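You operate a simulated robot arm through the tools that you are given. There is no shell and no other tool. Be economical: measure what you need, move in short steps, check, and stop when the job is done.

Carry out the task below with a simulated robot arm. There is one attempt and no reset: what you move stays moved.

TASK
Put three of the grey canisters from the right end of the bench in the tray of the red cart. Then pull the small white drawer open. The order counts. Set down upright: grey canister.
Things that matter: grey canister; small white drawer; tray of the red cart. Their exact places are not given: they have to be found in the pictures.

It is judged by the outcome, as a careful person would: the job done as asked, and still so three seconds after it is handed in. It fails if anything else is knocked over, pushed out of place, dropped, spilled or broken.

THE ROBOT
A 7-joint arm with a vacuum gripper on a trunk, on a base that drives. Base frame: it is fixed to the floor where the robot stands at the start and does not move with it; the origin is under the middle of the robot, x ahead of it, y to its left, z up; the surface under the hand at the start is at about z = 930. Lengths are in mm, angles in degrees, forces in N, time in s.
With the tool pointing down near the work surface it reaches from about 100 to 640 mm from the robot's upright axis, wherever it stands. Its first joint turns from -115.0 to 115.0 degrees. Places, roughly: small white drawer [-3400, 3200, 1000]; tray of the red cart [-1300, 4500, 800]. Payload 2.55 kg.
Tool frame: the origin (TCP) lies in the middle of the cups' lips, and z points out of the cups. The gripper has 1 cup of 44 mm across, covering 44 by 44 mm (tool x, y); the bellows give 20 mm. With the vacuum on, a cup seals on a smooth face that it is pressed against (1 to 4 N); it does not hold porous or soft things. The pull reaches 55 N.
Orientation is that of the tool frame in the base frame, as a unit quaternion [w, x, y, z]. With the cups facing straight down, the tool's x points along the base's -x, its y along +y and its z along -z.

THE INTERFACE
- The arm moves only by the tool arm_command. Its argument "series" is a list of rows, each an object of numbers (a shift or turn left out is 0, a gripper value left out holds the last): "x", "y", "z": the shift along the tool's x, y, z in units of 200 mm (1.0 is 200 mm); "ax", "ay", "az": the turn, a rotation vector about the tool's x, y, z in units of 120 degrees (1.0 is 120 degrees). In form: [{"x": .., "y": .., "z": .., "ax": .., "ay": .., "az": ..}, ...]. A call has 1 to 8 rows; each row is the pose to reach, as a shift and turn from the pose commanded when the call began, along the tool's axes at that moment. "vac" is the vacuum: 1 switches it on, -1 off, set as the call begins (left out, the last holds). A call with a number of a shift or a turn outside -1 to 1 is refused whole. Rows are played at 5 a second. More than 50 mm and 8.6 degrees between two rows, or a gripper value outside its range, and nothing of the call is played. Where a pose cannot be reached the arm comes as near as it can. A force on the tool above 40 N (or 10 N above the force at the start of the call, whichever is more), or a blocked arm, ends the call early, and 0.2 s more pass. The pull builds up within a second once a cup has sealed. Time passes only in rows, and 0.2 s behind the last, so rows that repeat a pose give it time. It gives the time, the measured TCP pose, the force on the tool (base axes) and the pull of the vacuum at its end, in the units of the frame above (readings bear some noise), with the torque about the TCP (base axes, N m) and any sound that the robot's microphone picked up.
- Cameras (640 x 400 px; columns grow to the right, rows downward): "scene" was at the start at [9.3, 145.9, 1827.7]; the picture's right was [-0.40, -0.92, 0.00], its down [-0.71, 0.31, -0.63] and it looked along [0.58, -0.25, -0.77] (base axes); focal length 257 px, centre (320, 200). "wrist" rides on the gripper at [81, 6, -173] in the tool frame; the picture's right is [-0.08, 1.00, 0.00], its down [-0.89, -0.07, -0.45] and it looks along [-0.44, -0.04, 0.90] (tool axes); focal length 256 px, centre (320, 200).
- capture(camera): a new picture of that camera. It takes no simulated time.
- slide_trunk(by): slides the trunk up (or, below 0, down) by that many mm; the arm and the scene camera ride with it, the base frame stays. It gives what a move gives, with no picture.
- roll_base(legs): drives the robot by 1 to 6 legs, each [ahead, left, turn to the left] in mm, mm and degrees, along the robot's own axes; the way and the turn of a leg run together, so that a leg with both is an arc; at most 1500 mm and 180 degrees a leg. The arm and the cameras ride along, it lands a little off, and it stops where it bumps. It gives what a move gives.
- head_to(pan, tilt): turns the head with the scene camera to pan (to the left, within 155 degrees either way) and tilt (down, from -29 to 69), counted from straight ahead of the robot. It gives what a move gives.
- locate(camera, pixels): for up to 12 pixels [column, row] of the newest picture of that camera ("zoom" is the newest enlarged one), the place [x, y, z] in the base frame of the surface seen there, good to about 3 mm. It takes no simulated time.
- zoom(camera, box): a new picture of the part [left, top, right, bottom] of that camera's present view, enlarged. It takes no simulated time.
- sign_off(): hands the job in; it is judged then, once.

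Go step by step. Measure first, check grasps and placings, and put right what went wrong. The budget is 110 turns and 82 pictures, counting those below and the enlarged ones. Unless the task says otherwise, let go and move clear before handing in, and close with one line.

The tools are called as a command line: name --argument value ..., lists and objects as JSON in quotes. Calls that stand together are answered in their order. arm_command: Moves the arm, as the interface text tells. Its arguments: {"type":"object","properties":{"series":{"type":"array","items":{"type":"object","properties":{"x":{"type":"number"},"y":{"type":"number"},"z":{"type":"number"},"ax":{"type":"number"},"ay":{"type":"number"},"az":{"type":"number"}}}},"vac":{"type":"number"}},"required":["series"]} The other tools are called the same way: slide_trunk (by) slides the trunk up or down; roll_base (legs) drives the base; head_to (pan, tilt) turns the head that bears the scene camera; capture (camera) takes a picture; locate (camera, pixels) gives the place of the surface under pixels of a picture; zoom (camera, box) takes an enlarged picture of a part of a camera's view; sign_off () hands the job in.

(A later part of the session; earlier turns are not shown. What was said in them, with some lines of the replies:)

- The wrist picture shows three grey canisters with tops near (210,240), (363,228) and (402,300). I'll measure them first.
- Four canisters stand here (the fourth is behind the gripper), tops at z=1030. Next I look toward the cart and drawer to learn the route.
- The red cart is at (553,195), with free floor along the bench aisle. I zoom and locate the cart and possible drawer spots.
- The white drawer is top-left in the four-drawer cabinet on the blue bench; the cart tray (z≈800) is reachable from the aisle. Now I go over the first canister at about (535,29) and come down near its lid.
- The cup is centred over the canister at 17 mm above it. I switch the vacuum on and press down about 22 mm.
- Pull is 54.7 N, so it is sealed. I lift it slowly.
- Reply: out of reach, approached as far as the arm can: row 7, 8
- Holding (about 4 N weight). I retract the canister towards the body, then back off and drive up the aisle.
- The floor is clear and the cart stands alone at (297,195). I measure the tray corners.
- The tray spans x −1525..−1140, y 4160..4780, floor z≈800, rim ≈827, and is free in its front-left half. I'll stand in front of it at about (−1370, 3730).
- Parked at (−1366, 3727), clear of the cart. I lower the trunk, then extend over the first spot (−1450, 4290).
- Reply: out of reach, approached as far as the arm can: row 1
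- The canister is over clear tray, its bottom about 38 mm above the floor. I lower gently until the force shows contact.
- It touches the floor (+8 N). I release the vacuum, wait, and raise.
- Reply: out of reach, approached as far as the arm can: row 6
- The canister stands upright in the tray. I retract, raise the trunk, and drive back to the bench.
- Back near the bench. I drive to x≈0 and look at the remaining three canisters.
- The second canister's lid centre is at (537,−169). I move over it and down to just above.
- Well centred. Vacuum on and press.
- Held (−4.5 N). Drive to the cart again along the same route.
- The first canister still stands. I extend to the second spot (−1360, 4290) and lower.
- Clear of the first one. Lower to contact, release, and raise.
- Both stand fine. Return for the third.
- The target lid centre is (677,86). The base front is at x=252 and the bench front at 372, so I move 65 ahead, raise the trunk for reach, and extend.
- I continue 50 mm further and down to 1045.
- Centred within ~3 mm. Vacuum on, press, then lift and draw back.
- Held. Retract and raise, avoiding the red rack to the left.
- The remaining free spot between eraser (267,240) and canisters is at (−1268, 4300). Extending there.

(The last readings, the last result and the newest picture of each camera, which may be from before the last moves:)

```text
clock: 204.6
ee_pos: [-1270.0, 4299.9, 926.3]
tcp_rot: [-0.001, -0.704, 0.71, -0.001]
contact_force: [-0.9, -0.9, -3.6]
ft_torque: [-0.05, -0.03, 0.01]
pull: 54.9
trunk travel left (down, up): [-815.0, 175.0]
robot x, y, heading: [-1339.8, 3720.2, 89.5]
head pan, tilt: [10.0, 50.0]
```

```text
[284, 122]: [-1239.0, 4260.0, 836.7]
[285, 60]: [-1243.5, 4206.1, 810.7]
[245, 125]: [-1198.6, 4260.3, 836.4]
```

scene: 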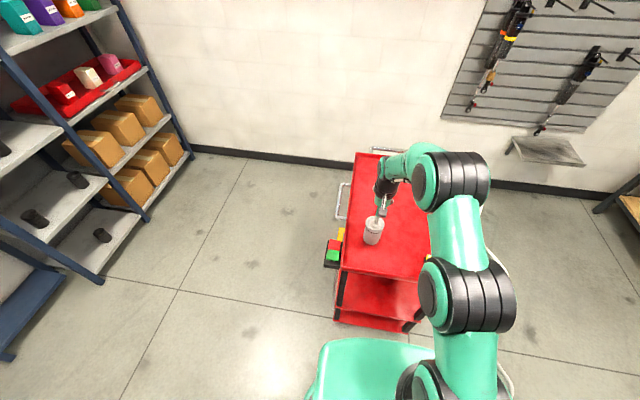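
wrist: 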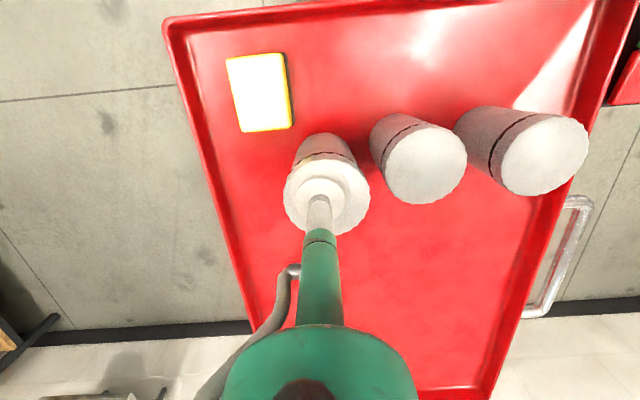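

The eraser's corner (−1239,4260) is ~49 mm from the canister's axis, radius ~31, so it clears. Lower, release, raise.

arm_command --series '[{"z": 0.08}, {"z": 0.11}, {"z": 0.125}, {"z": 0.135}, {"z": 0.137}, {"z": 0.137}]'

arm_command --series '[{"z": 0.0}, {"z": 0.0}, {"z": 0.0}, {"z": 0.0}, {"z": 0.0}]' --vac -1

arm_command --series '[{"z": -0.03}, {"z": -0.1}, {"z": -0.3}, {"z": -0.5}, {"z": -0.6}]'

arm_command --series '[{"x": 0.2}, {"x": 0.4}, {"x": 0.6}, {"x": 0.8}, {"x": 1.0}]'

slide_trunk --by 110

roll_base --legs '[[-330, 0, 0.3]]'

capture --camera "scene"

```text
clock: 206.0
ee_pos: [-1267.1, 4299.8, 901.2]
tcp_rot: [0.0, -0.704, 0.71, 0.0]
contact_force: [-1.1, -1.1, 2.7]
ft_torque: [0.11, 0.19, 0.04]
pull: 55.2
trunk travel left (down, up): [-815.0, 175.0]
robot x, y, heading: [-1338.8, 3721.9, 89.4]
head pan, tilt: [10.0, 50.0]
```

```text
clock: 207.2
ee_pos: [-1267.4, 4299.8, 899.9]
tcp_rot: [0.0, -0.704, 0.71, 0.0]
contact_force: [-0.5, -1.1, 0.0]
ft_torque: [0.0, 0.03, 0.0]
pull: 0.0
trunk travel left (down, up): [-815.0, 175.0]
robot x, y, heading: [-1336.7, 3723.1, 89.6]
head pan, tilt: [10.0, 50.0]
```

```text
clock: 208.4
ee_pos: [-1266.5, 4297.2, 1019.6]
tcp_rot: [0.0, -0.705, 0.71, 0.0]
contact_force: [-0.4, -1.3, -0.2]
ft_torque: [0.01, -0.03, 0.01]
pull: 0.0
trunk travel left (down, up): [-815.0, 175.0]
robot x, y, heading: [-1333.1, 3726.9, 89.8]
head pan, tilt: [10.0, 50.0]
```

```text
clock: 209.6
ee_pos: [-1269.7, 4095.7, 1023.7]
tcp_rot: [-0.001, -0.706, 0.709, 0.0]
contact_force: [0.1, -0.3, -0.1]
ft_torque: [0.03, -0.01, 0.02]
pull: 0.1
trunk travel left (down, up): [-815.0, 175.0]
robot x, y, heading: [-1339.7, 3727.8, 89.4]
head pan, tilt: [10.0, 50.0]
```

```text
clock: 211.0
ee_pos: [-1269.5, 4099.1, 1132.6]
tcp_rot: [-0.001, -0.704, 0.71, -0.001]
contact_force: [0.5, 0.1, -0.5]
ft_torque: [0.02, 0.0, -0.01]
pull: 0.0
trunk travel left (down, up): [-925.0, 65.0]
robot x, y, heading: [-1335.8, 3727.5, 89.6]
head pan, tilt: [10.0, 50.0]
```

```text
clock: 213.2
ee_pos: [-1273.2, 3773.8, 1131.7]
tcp_rot: [-0.001, -0.707, 0.707, -0.001]
contact_force: [-0.4, -1.3, 0.2]
ft_torque: [0.03, -0.02, 0.02]
pull: 0.1
trunk travel left (down, up): [-925.0, 65.0]
robot x, y, heading: [-1340.6, 3393.9, 89.9]
head pan, tilt: [10.0, 50.0]
```

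```text
54 pictures are left
```

scene: 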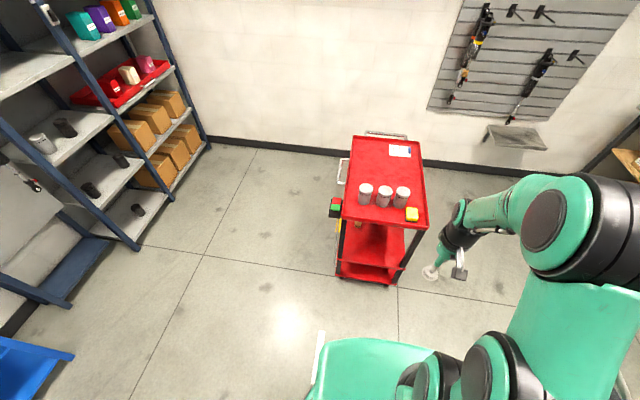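

All three canisters stand upright in the tray. Now I turn to face the blue bench and take a look at the drawer cabinet.

roll_base --legs '[[0, 0, 90], [700, 250, 0]]'

head_to --pan 0 --tilt 30

capture --camera "scene"

```text
clock: 221.0
ee_pos: [-2408.0, 3221.1, 1132.9]
tcp_rot: [0.0, 1.0, -0.006, 0.001]
contact_force: [0.3, -0.3, 0.7]
ft_torque: [0.01, 0.02, 0.02]
pull: 0.0
trunk travel left (down, up): [-925.0, 65.0]
robot x, y, heading: [-2030.0, 3150.8, 179.3]
head pan, tilt: [10.0, 50.0]
```

```text
clock: 221.8
ee_pos: [-2406.2, 3221.8, 1132.1]
tcp_rot: [0.0, 1.0, -0.007, 0.001]
contact_force: [-0.1, 0.3, -0.1]
ft_torque: [0.0, 0.0, -0.03]
pull: 0.1
trunk travel left (down, up): [-925.0, 65.0]
robot x, y, heading: [-2031.1, 3150.9, 179.3]
head pan, tilt: [0.0, 30.0]
```

```text
53 pictures are left
```

scene: 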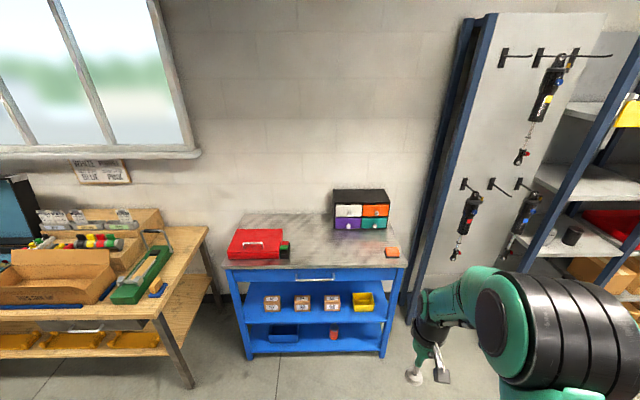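

zoom --camera "scene" --box '[310, 175, 422, 245]'

locate --camera "zoom" --pixels '[[185, 200], [242, 200], [215, 180], [215, 225], [135, 180], [440, 180], [380, 195], [230, 270], [215, 207]]'

locate --camera "scene" --pixels '[[230, 264], [404, 266], [315, 265], [392, 253], [315, 280], [250, 358], [382, 356]]'

```text
5.71 times, centred on (366, 210) of scene
```

zoom: 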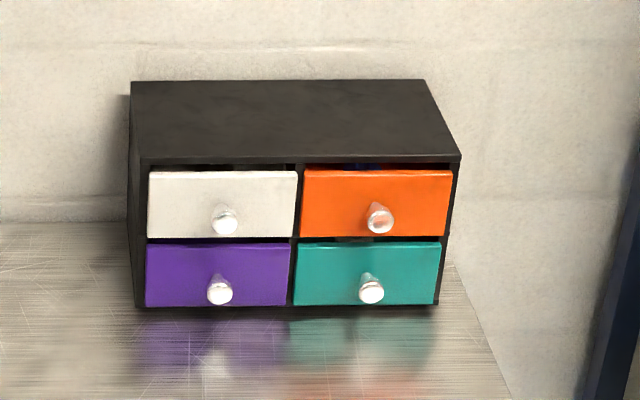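

```text
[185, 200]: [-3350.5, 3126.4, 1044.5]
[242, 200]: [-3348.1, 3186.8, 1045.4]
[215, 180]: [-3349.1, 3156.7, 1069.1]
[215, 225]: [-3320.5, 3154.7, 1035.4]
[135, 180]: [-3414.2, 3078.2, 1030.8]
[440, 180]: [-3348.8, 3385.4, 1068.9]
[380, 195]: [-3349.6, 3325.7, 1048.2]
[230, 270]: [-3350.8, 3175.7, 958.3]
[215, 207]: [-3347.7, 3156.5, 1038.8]
```

```text
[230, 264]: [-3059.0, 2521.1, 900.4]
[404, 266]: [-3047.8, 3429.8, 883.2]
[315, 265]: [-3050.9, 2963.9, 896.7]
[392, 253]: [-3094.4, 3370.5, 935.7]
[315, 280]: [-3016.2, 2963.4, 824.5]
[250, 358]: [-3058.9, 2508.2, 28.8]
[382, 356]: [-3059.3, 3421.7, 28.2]
```

The white drawer's face lies at x=−3350, y≈3091–3243, z≈1008–1082, with a knob in the middle near y=3167; a 44 mm cup fits left of the knob at about (3121, 1047). Here, in free space, I pitch the tool forward.

arm_command --series '[{"x": -0.1, "ay": -0.06}, {"x": -0.2, "ay": -0.12}, {"x": -0.3, "ay": -0.18}, {"x": -0.4, "ay": -0.24}, {"x": -0.5, "ay": -0.3}, {"x": -0.6, "ay": -0.36}, {"x": -0.7, "ay": -0.42}, {"x": -0.8, "ay": -0.48}]'

```text
clock: 223.6
ee_pos: [-2567.3, 3224.4, 1130.4]
tcp_rot: [-0.003, 0.876, -0.005, -0.481]
contact_force: [0.8, 1.2, -0.1]
ft_torque: [-0.03, 0.0, 0.03]
pull: 0.1
out of reach, approached as far as the arm can: row 4, 5, 6
trunk travel left (down, up): [-925.0, 65.0]
robot x, y, heading: [-2034.5, 3152.5, 179.1]
head pan, tilt: [0.0, 30.0]
```

Now the remaining 32° to horizontal.

arm_command --series '[{"ay": -0.06}, {"ay": -0.12}, {"ay": -0.18}, {"ay": -0.24}, {"ay": -0.27}, {"ay": -0.27}]'

capture --camera "scene"

```text
clock: 225.0
ee_pos: [-2574.1, 3231.2, 1137.4]
tcp_rot: [0.004, 0.817, -0.007, -0.577]
contact_force: [-0.3, -0.8, 0.1]
ft_torque: [0.0, 0.01, -0.03]
pull: 0.1
out of reach, approached as far as the arm can: row 1, 2, 3, 4, 5, 6
trunk travel left (down, up): [-925.0, 65.0]
robot x, y, heading: [-2033.5, 3149.8, 179.2]
head pan, tilt: [0.0, 30.0]
```

```text
51 pictures are left
```

scene: 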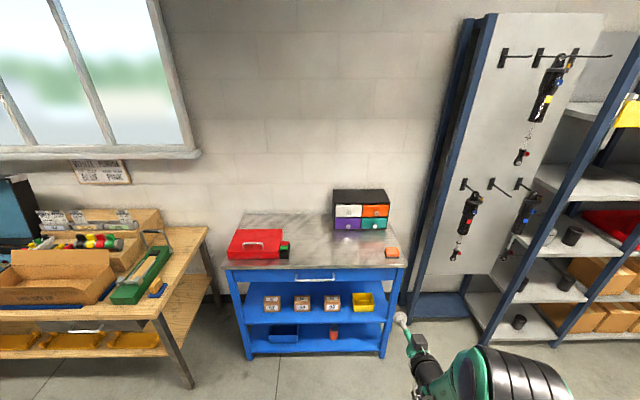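

Pitch stopped at 70°, probably a wrist limit with the arm folded. I extend 180 mm forward while finishing the pitch.

arm_command --series '[{"z": 0.2}, {"z": 0.4}, {"z": 0.6}, {"z": 0.75, "ay": -0.04}, {"z": 0.9, "ay": -0.09}, {"z": 0.95, "ay": -0.14}, {"z": 0.95, "ay": -0.16}, {"z": 0.95, "ay": -0.16}]'

capture --camera "scene"

```text
clock: 226.8
ee_pos: [-2758.5, 3241.9, 1078.7]
tcp_rot: [0.005, 0.713, -0.006, -0.701]
contact_force: [-0.8, 0.1, 0.6]
ft_torque: [0.0, -0.03, -0.01]
pull: 0.1
out of reach, approached as far as the arm can: row 5, 6, 7, 8
trunk travel left (down, up): [-925.0, 65.0]
robot x, y, heading: [-2033.8, 3154.7, 179.1]
head pan, tilt: [0.0, 30.0]
```

```text
50 pictures are left
```

scene: 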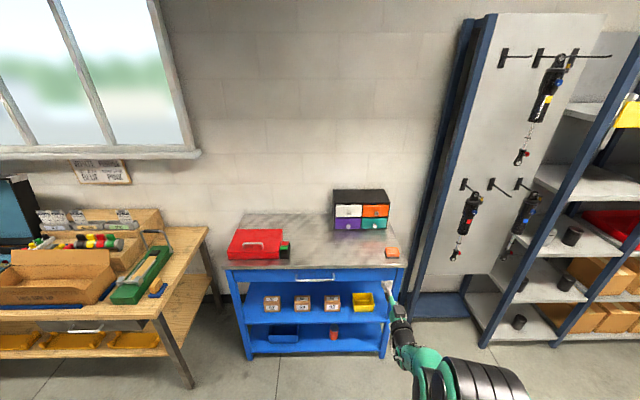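

Tool now horizontal (89°), 725 mm ahead of the axis. I check how low the wrist and camera hang.

zoom --camera "scene" --box '[352, 260, 512, 360]'

locate --camera "scene" --pixels '[[389, 286], [396, 312], [404, 340], [412, 360], [430, 375], [460, 370], [490, 380]]'

capture --camera "wrist"

```text
4.00 times, centred on (432, 310) of scene
```

zoom: 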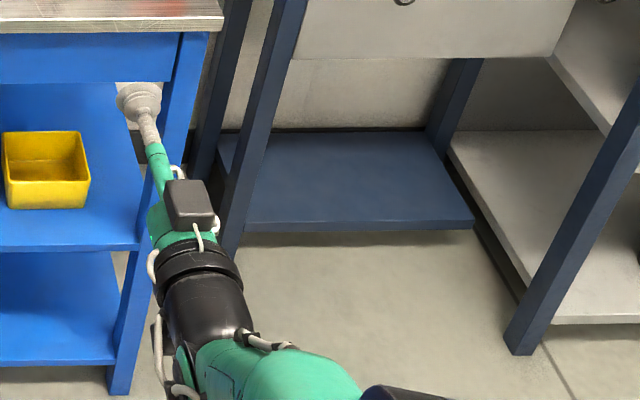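

```text
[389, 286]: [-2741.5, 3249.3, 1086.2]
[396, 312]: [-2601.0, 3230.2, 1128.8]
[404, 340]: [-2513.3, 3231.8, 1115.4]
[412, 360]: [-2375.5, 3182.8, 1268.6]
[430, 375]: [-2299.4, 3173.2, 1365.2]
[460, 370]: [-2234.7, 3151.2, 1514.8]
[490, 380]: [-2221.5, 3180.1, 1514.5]
```

```text
48 pictures are left
```

wrist: 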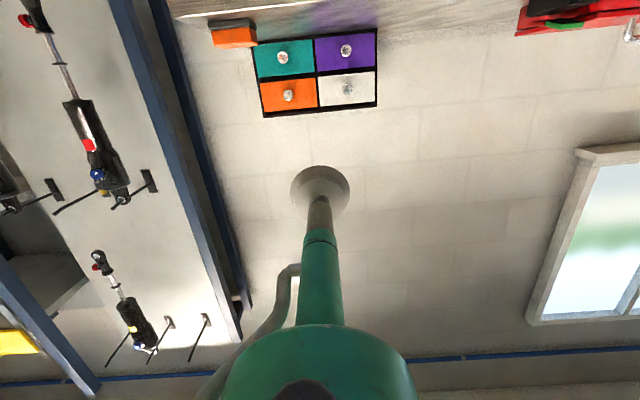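

The tool's side with the camera points down, which would be tight over the bench; I roll the hand 90° so it points to the robot's left.

arm_command --series '[{"az": 0.06}, {"az": 0.12}, {"az": 0.18}, {"az": 0.24}, {"az": 0.3}, {"az": 0.36}, {"az": 0.42}, {"az": 0.48}]'

arm_command --series '[{"az": 0.06}, {"az": 0.12}, {"az": 0.18}, {"az": 0.24}, {"az": 0.27}, {"az": 0.27}]'

capture --camera "wrist"

```text
clock: 228.6
ee_pos: [-2759.3, 3241.7, 1079.4]
tcp_rot: [0.344, 0.622, -0.348, -0.612]
contact_force: [0.2, 0.3, -0.8]
ft_torque: [0.0, 0.01, -0.01]
pull: 0.2
trunk travel left (down, up): [-925.0, 65.0]
robot x, y, heading: [-2032.5, 3153.2, 179.1]
head pan, tilt: [0.0, 30.0]
```

```text
clock: 230.0
ee_pos: [-2759.4, 3241.4, 1079.0]
tcp_rot: [-0.501, -0.5, 0.507, 0.492]
contact_force: [0.0, -0.6, 0.9]
ft_torque: [0.02, 0.0, -0.01]
pull: 0.0
trunk travel left (down, up): [-925.0, 65.0]
robot x, y, heading: [-2031.4, 3147.8, 179.0]
head pan, tilt: [0.0, 30.0]
```

```text
47 pictures are left
```

wrist: 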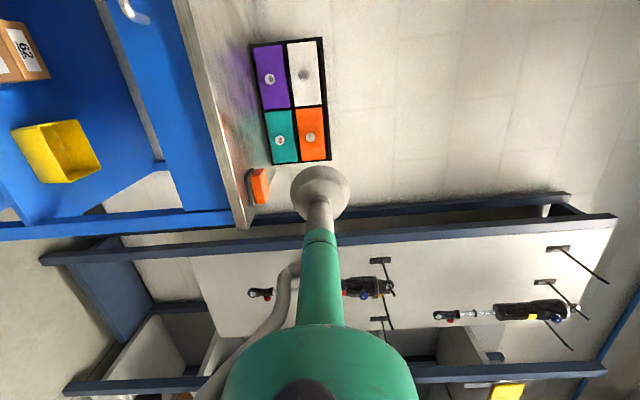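

Tool axes now: z toward −x, x toward −y, y up. I strafe to line up with the left half of the white drawer and advance to about 100 mm from it.

roll_base --legs '[[0, 115, 0.9], [440, 0, 0]]'

capture --camera "wrist"

capture --camera "scene"

```text
clock: 233.5
ee_pos: [-3203.5, 3117.1, 1079.2]
tcp_rot: [-0.503, -0.504, 0.504, 0.489]
contact_force: [-0.9, -0.2, 0.2]
ft_torque: [0.01, 0.01, 0.02]
pull: 0.1
trunk travel left (down, up): [-925.0, 65.0]
robot x, y, heading: [-2477.5, 3033.7, 179.8]
head pan, tilt: [0.0, 30.0]
```

```text
46 pictures are left
```

wrist: 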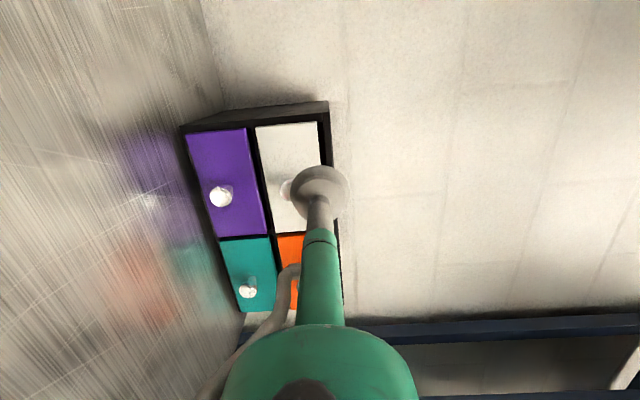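

```text
45 pictures are left
```

scene: 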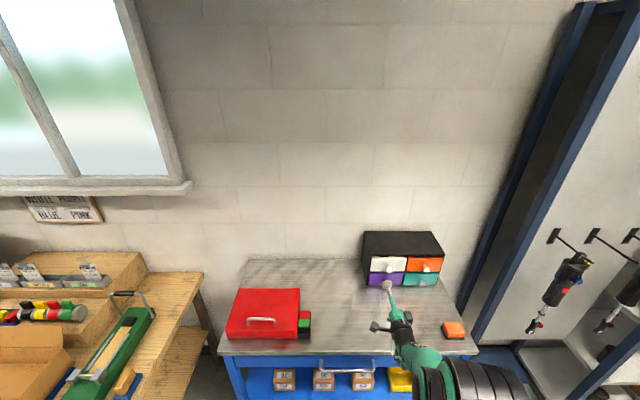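

The drawer is now close in view; I measure the face and knob precisely.

locate --camera "wrist" --pixels '[[262, 132], [314, 126], [288, 128], [290, 150], [278, 226], [288, 190], [305, 150], [270, 150], [325, 150], [262, 160], [283, 192]]'

zoom --camera "wrist" --box '[180, 80, 372, 200]'

```text
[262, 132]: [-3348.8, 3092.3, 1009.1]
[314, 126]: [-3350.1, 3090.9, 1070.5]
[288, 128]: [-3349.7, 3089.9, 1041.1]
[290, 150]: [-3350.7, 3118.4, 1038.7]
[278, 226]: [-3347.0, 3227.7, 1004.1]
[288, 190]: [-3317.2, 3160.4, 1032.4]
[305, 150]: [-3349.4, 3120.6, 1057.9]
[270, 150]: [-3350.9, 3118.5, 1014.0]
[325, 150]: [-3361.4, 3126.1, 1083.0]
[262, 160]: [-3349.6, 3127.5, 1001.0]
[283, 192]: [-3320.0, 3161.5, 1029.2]
```

```text
3.33 times, centred on (276, 140) of wrist
```

zoom: 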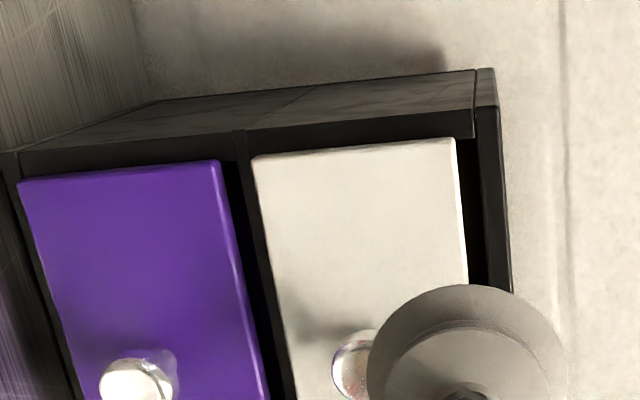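

Face: y 3087–3240, z 1002–1073, knob left edge ≈3149. I aim at (3118, 1037): lower the cup, then drive 100 ahead.

arm_command --series '[{"y": -0.1}, {"y": -0.2}, {"y": -0.2}]'

roll_base --legs '[[100, 0, 0.1]]'

capture --camera "wrist"

```text
clock: 234.3
ee_pos: [-3214.2, 3118.3, 1045.6]
tcp_rot: [0.501, 0.507, -0.507, -0.485]
contact_force: [0.1, -0.4, -0.4]
ft_torque: [-0.02, -0.02, 0.01]
pull: 0.0
out of reach, approached as far as the arm can: row 1, 2, 3
trunk travel left (down, up): [-925.0, 65.0]
robot x, y, heading: [-2474.1, 3032.5, 180.2]
head pan, tilt: [0.0, 30.0]
```

```text
clock: 235.5
ee_pos: [-3315.6, 3117.2, 1043.8]
tcp_rot: [0.502, 0.507, -0.507, -0.484]
contact_force: [0.2, -0.3, -0.2]
ft_torque: [0.0, -0.03, 0.01]
pull: 0.0
trunk travel left (down, up): [-925.0, 65.0]
robot x, y, heading: [-2574.9, 3036.1, 180.1]
head pan, tilt: [0.0, 30.0]
```

```text
43 pictures are left
```

wrist: 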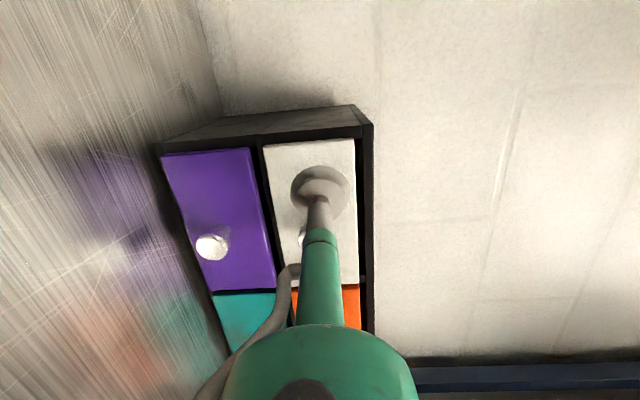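

Cup is in front of the white face, left of the knob. I drop the trunk 7 mm and advance gently with vacuum on.

slide_trunk --by -7

arm_command --series '[{"z": 0.06}, {"z": 0.12}, {"z": 0.15}, {"z": 0.165}, {"z": 0.175}, {"z": 0.18}, {"z": 0.18}, {"z": 0.18}]' --vac 1

```text
clock: 236.0
ee_pos: [-3315.3, 3118.0, 1037.9]
tcp_rot: [0.501, 0.507, -0.507, -0.485]
contact_force: [0.4, 0.5, -0.2]
ft_torque: [0.01, 0.01, 0.02]
pull: 0.0
trunk travel left (down, up): [-918.0, 72.0]
robot x, y, heading: [-2576.8, 3036.5, 179.9]
head pan, tilt: [0.0, 30.0]
```

```text
clock: 237.8
ee_pos: [-3350.1, 3117.9, 1038.5]
tcp_rot: [0.502, 0.509, -0.505, -0.484]
contact_force: [4.4, -0.3, 1.2]
ft_torque: [0.12, 0.18, -0.16]
pull: 55.1
trunk travel left (down, up): [-918.0, 72.0]
robot x, y, heading: [-2576.6, 3031.7, 179.8]
head pan, tilt: [0.0, 30.0]
```

Sealed on the drawer (55 N). I pull by backing the base 90 mm.

roll_base --legs '[[-90, 0, 0]]'

capture --camera "wrist"

capture --camera "scene"

```text
clock: 238.9
ee_pos: [-3263.3, 3118.0, 1037.0]
tcp_rot: [0.502, 0.509, -0.505, -0.483]
contact_force: [-0.4, -0.7, -1.8]
ft_torque: [0.03, 0.18, -0.16]
pull: 55.1
trunk travel left (down, up): [-918.0, 72.0]
robot x, y, heading: [-2487.5, 3035.4, 179.9]
head pan, tilt: [0.0, 30.0]
```

```text
42 pictures are left
```

wrist: 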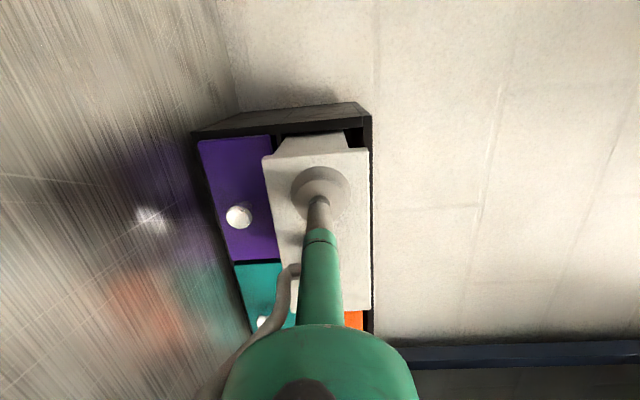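

```text
41 pictures are left
```

scene: 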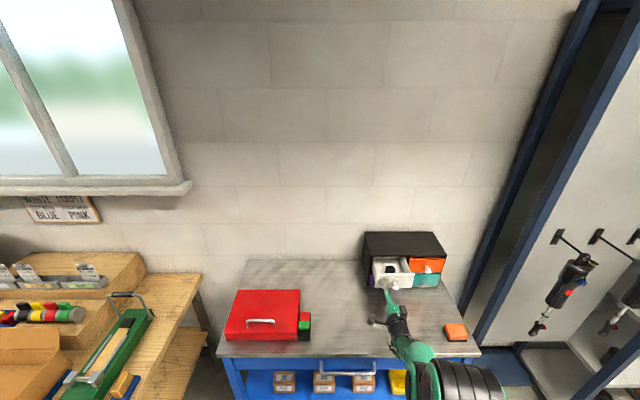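

The drawer is out about 87 mm. I zoom in to see how far it can go and that the cabinet stayed put.

zoom --camera "scene" --box '[350, 220, 462, 290]'

locate --camera "zoom" --pixels '[[420, 270], [500, 260], [360, 140], [90, 80], [430, 80], [170, 200], [350, 205], [250, 250]]'

```text
5.71 times, centred on (406, 255) of scene
```

zoom: 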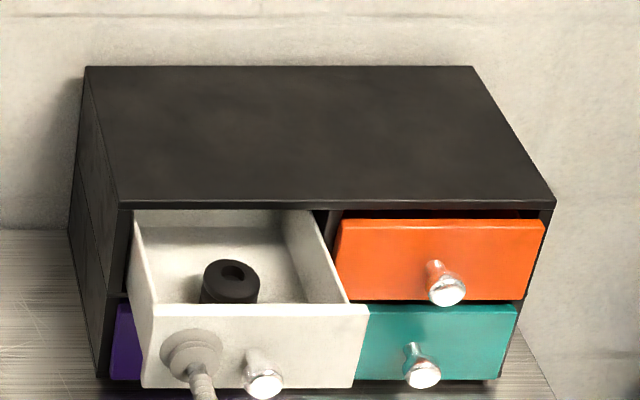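

```text
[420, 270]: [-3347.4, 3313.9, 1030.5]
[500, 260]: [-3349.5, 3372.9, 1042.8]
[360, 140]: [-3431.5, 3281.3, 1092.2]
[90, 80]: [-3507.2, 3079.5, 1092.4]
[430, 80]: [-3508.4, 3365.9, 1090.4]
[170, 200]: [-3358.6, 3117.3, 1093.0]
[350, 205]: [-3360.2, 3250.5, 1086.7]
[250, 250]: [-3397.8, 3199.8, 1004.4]
```

The cabinet hasn't moved (face still at −3348) and is ~160 mm deep. I pull 20 mm more, then release and back away.

roll_base --legs '[[-20, 0, 0]]'

arm_command --series '[{"z": 0.0}, {"z": 0.0}, {"z": 0.0}, {"z": 0.0}, {"z": 0.0}, {"z": 0.0}]' --vac -1

roll_base --legs '[[-400, 0, 0]]'

capture --camera "scene"

zoom --camera "scene" --box '[310, 170, 470, 270]'

```text
clock: 239.7
ee_pos: [-3243.7, 3118.1, 1037.3]
tcp_rot: [0.502, 0.508, -0.506, -0.484]
contact_force: [-1.4, -1.3, 0.0]
ft_torque: [0.01, 0.18, -0.11]
pull: 54.9
trunk travel left (down, up): [-918.0, 72.0]
robot x, y, heading: [-2467.1, 3035.0, 180.1]
head pan, tilt: [0.0, 30.0]
```

```text
clock: 241.1
ee_pos: [-3245.3, 3118.2, 1038.2]
tcp_rot: [0.503, 0.508, -0.505, -0.484]
contact_force: [0.0, -0.2, 0.6]
ft_torque: [0.01, 0.0, -0.02]
pull: 0.0
trunk travel left (down, up): [-918.0, 72.0]
robot x, y, heading: [-2469.9, 3034.7, 180.1]
head pan, tilt: [0.0, 30.0]
```

```text
clock: 243.6
ee_pos: [-2850.1, 3119.2, 1038.7]
tcp_rot: [0.502, 0.508, -0.505, -0.485]
contact_force: [-0.3, -1.1, 0.1]
ft_torque: [-0.04, 0.01, -0.02]
pull: 0.0
trunk travel left (down, up): [-918.0, 72.0]
robot x, y, heading: [-2072.7, 3036.2, 179.9]
head pan, tilt: [0.0, 30.0]
```

```text
39 pictures are left
```

scene: 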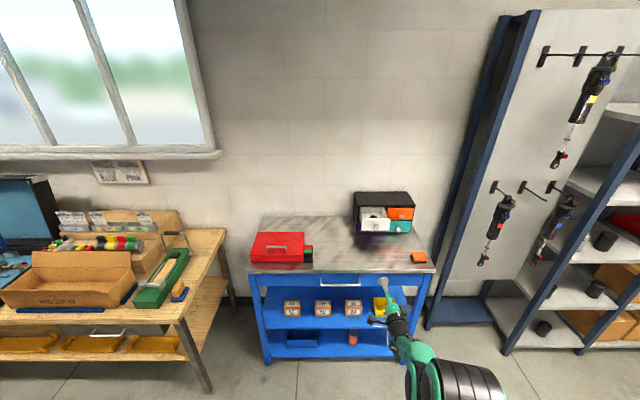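

```text
4.00 times, centred on (390, 220) of scene
```

zoom: 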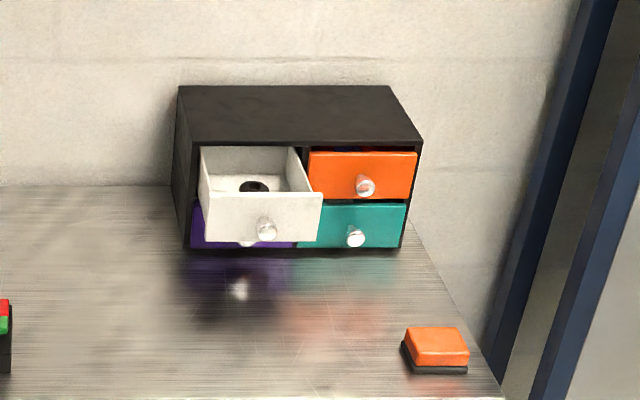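

The white drawer stands open by about 105 mm and has been released, and nothing around it has shifted. I take a last look back at the cart before handing in.

head_to --pan -118 --tilt 30

capture --camera "scene"

```text
clock: 245.6
ee_pos: [-2848.8, 3118.4, 1037.4]
tcp_rot: [0.502, 0.507, -0.505, -0.485]
contact_force: [0.7, -0.4, -0.3]
ft_torque: [0.01, -0.01, -0.03]
pull: 0.0
trunk travel left (down, up): [-918.0, 72.0]
robot x, y, heading: [-2071.5, 3035.8, 180.2]
head pan, tilt: [-118.0, 30.0]
```

```text
37 pictures are left
```

scene: 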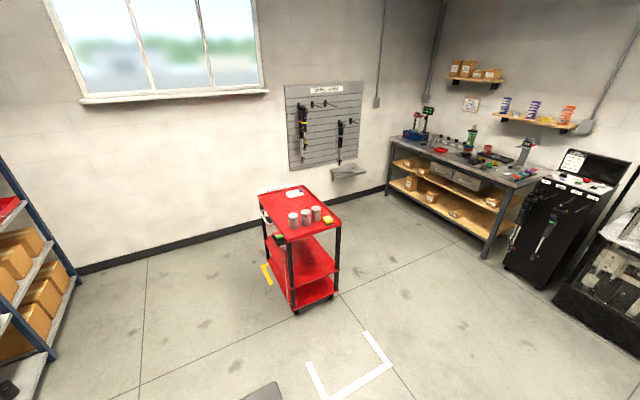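

The three canisters stand upright in the cart tray at (293–317, 215), and the drawer is open. Handing in.

sign_off

```text
The job is handed in.
```

The job is handed in: three grey canisters stand upright in the red cart's tray, and after that I pulled the small white drawer open about 105 mm; nothing else was seen to move.
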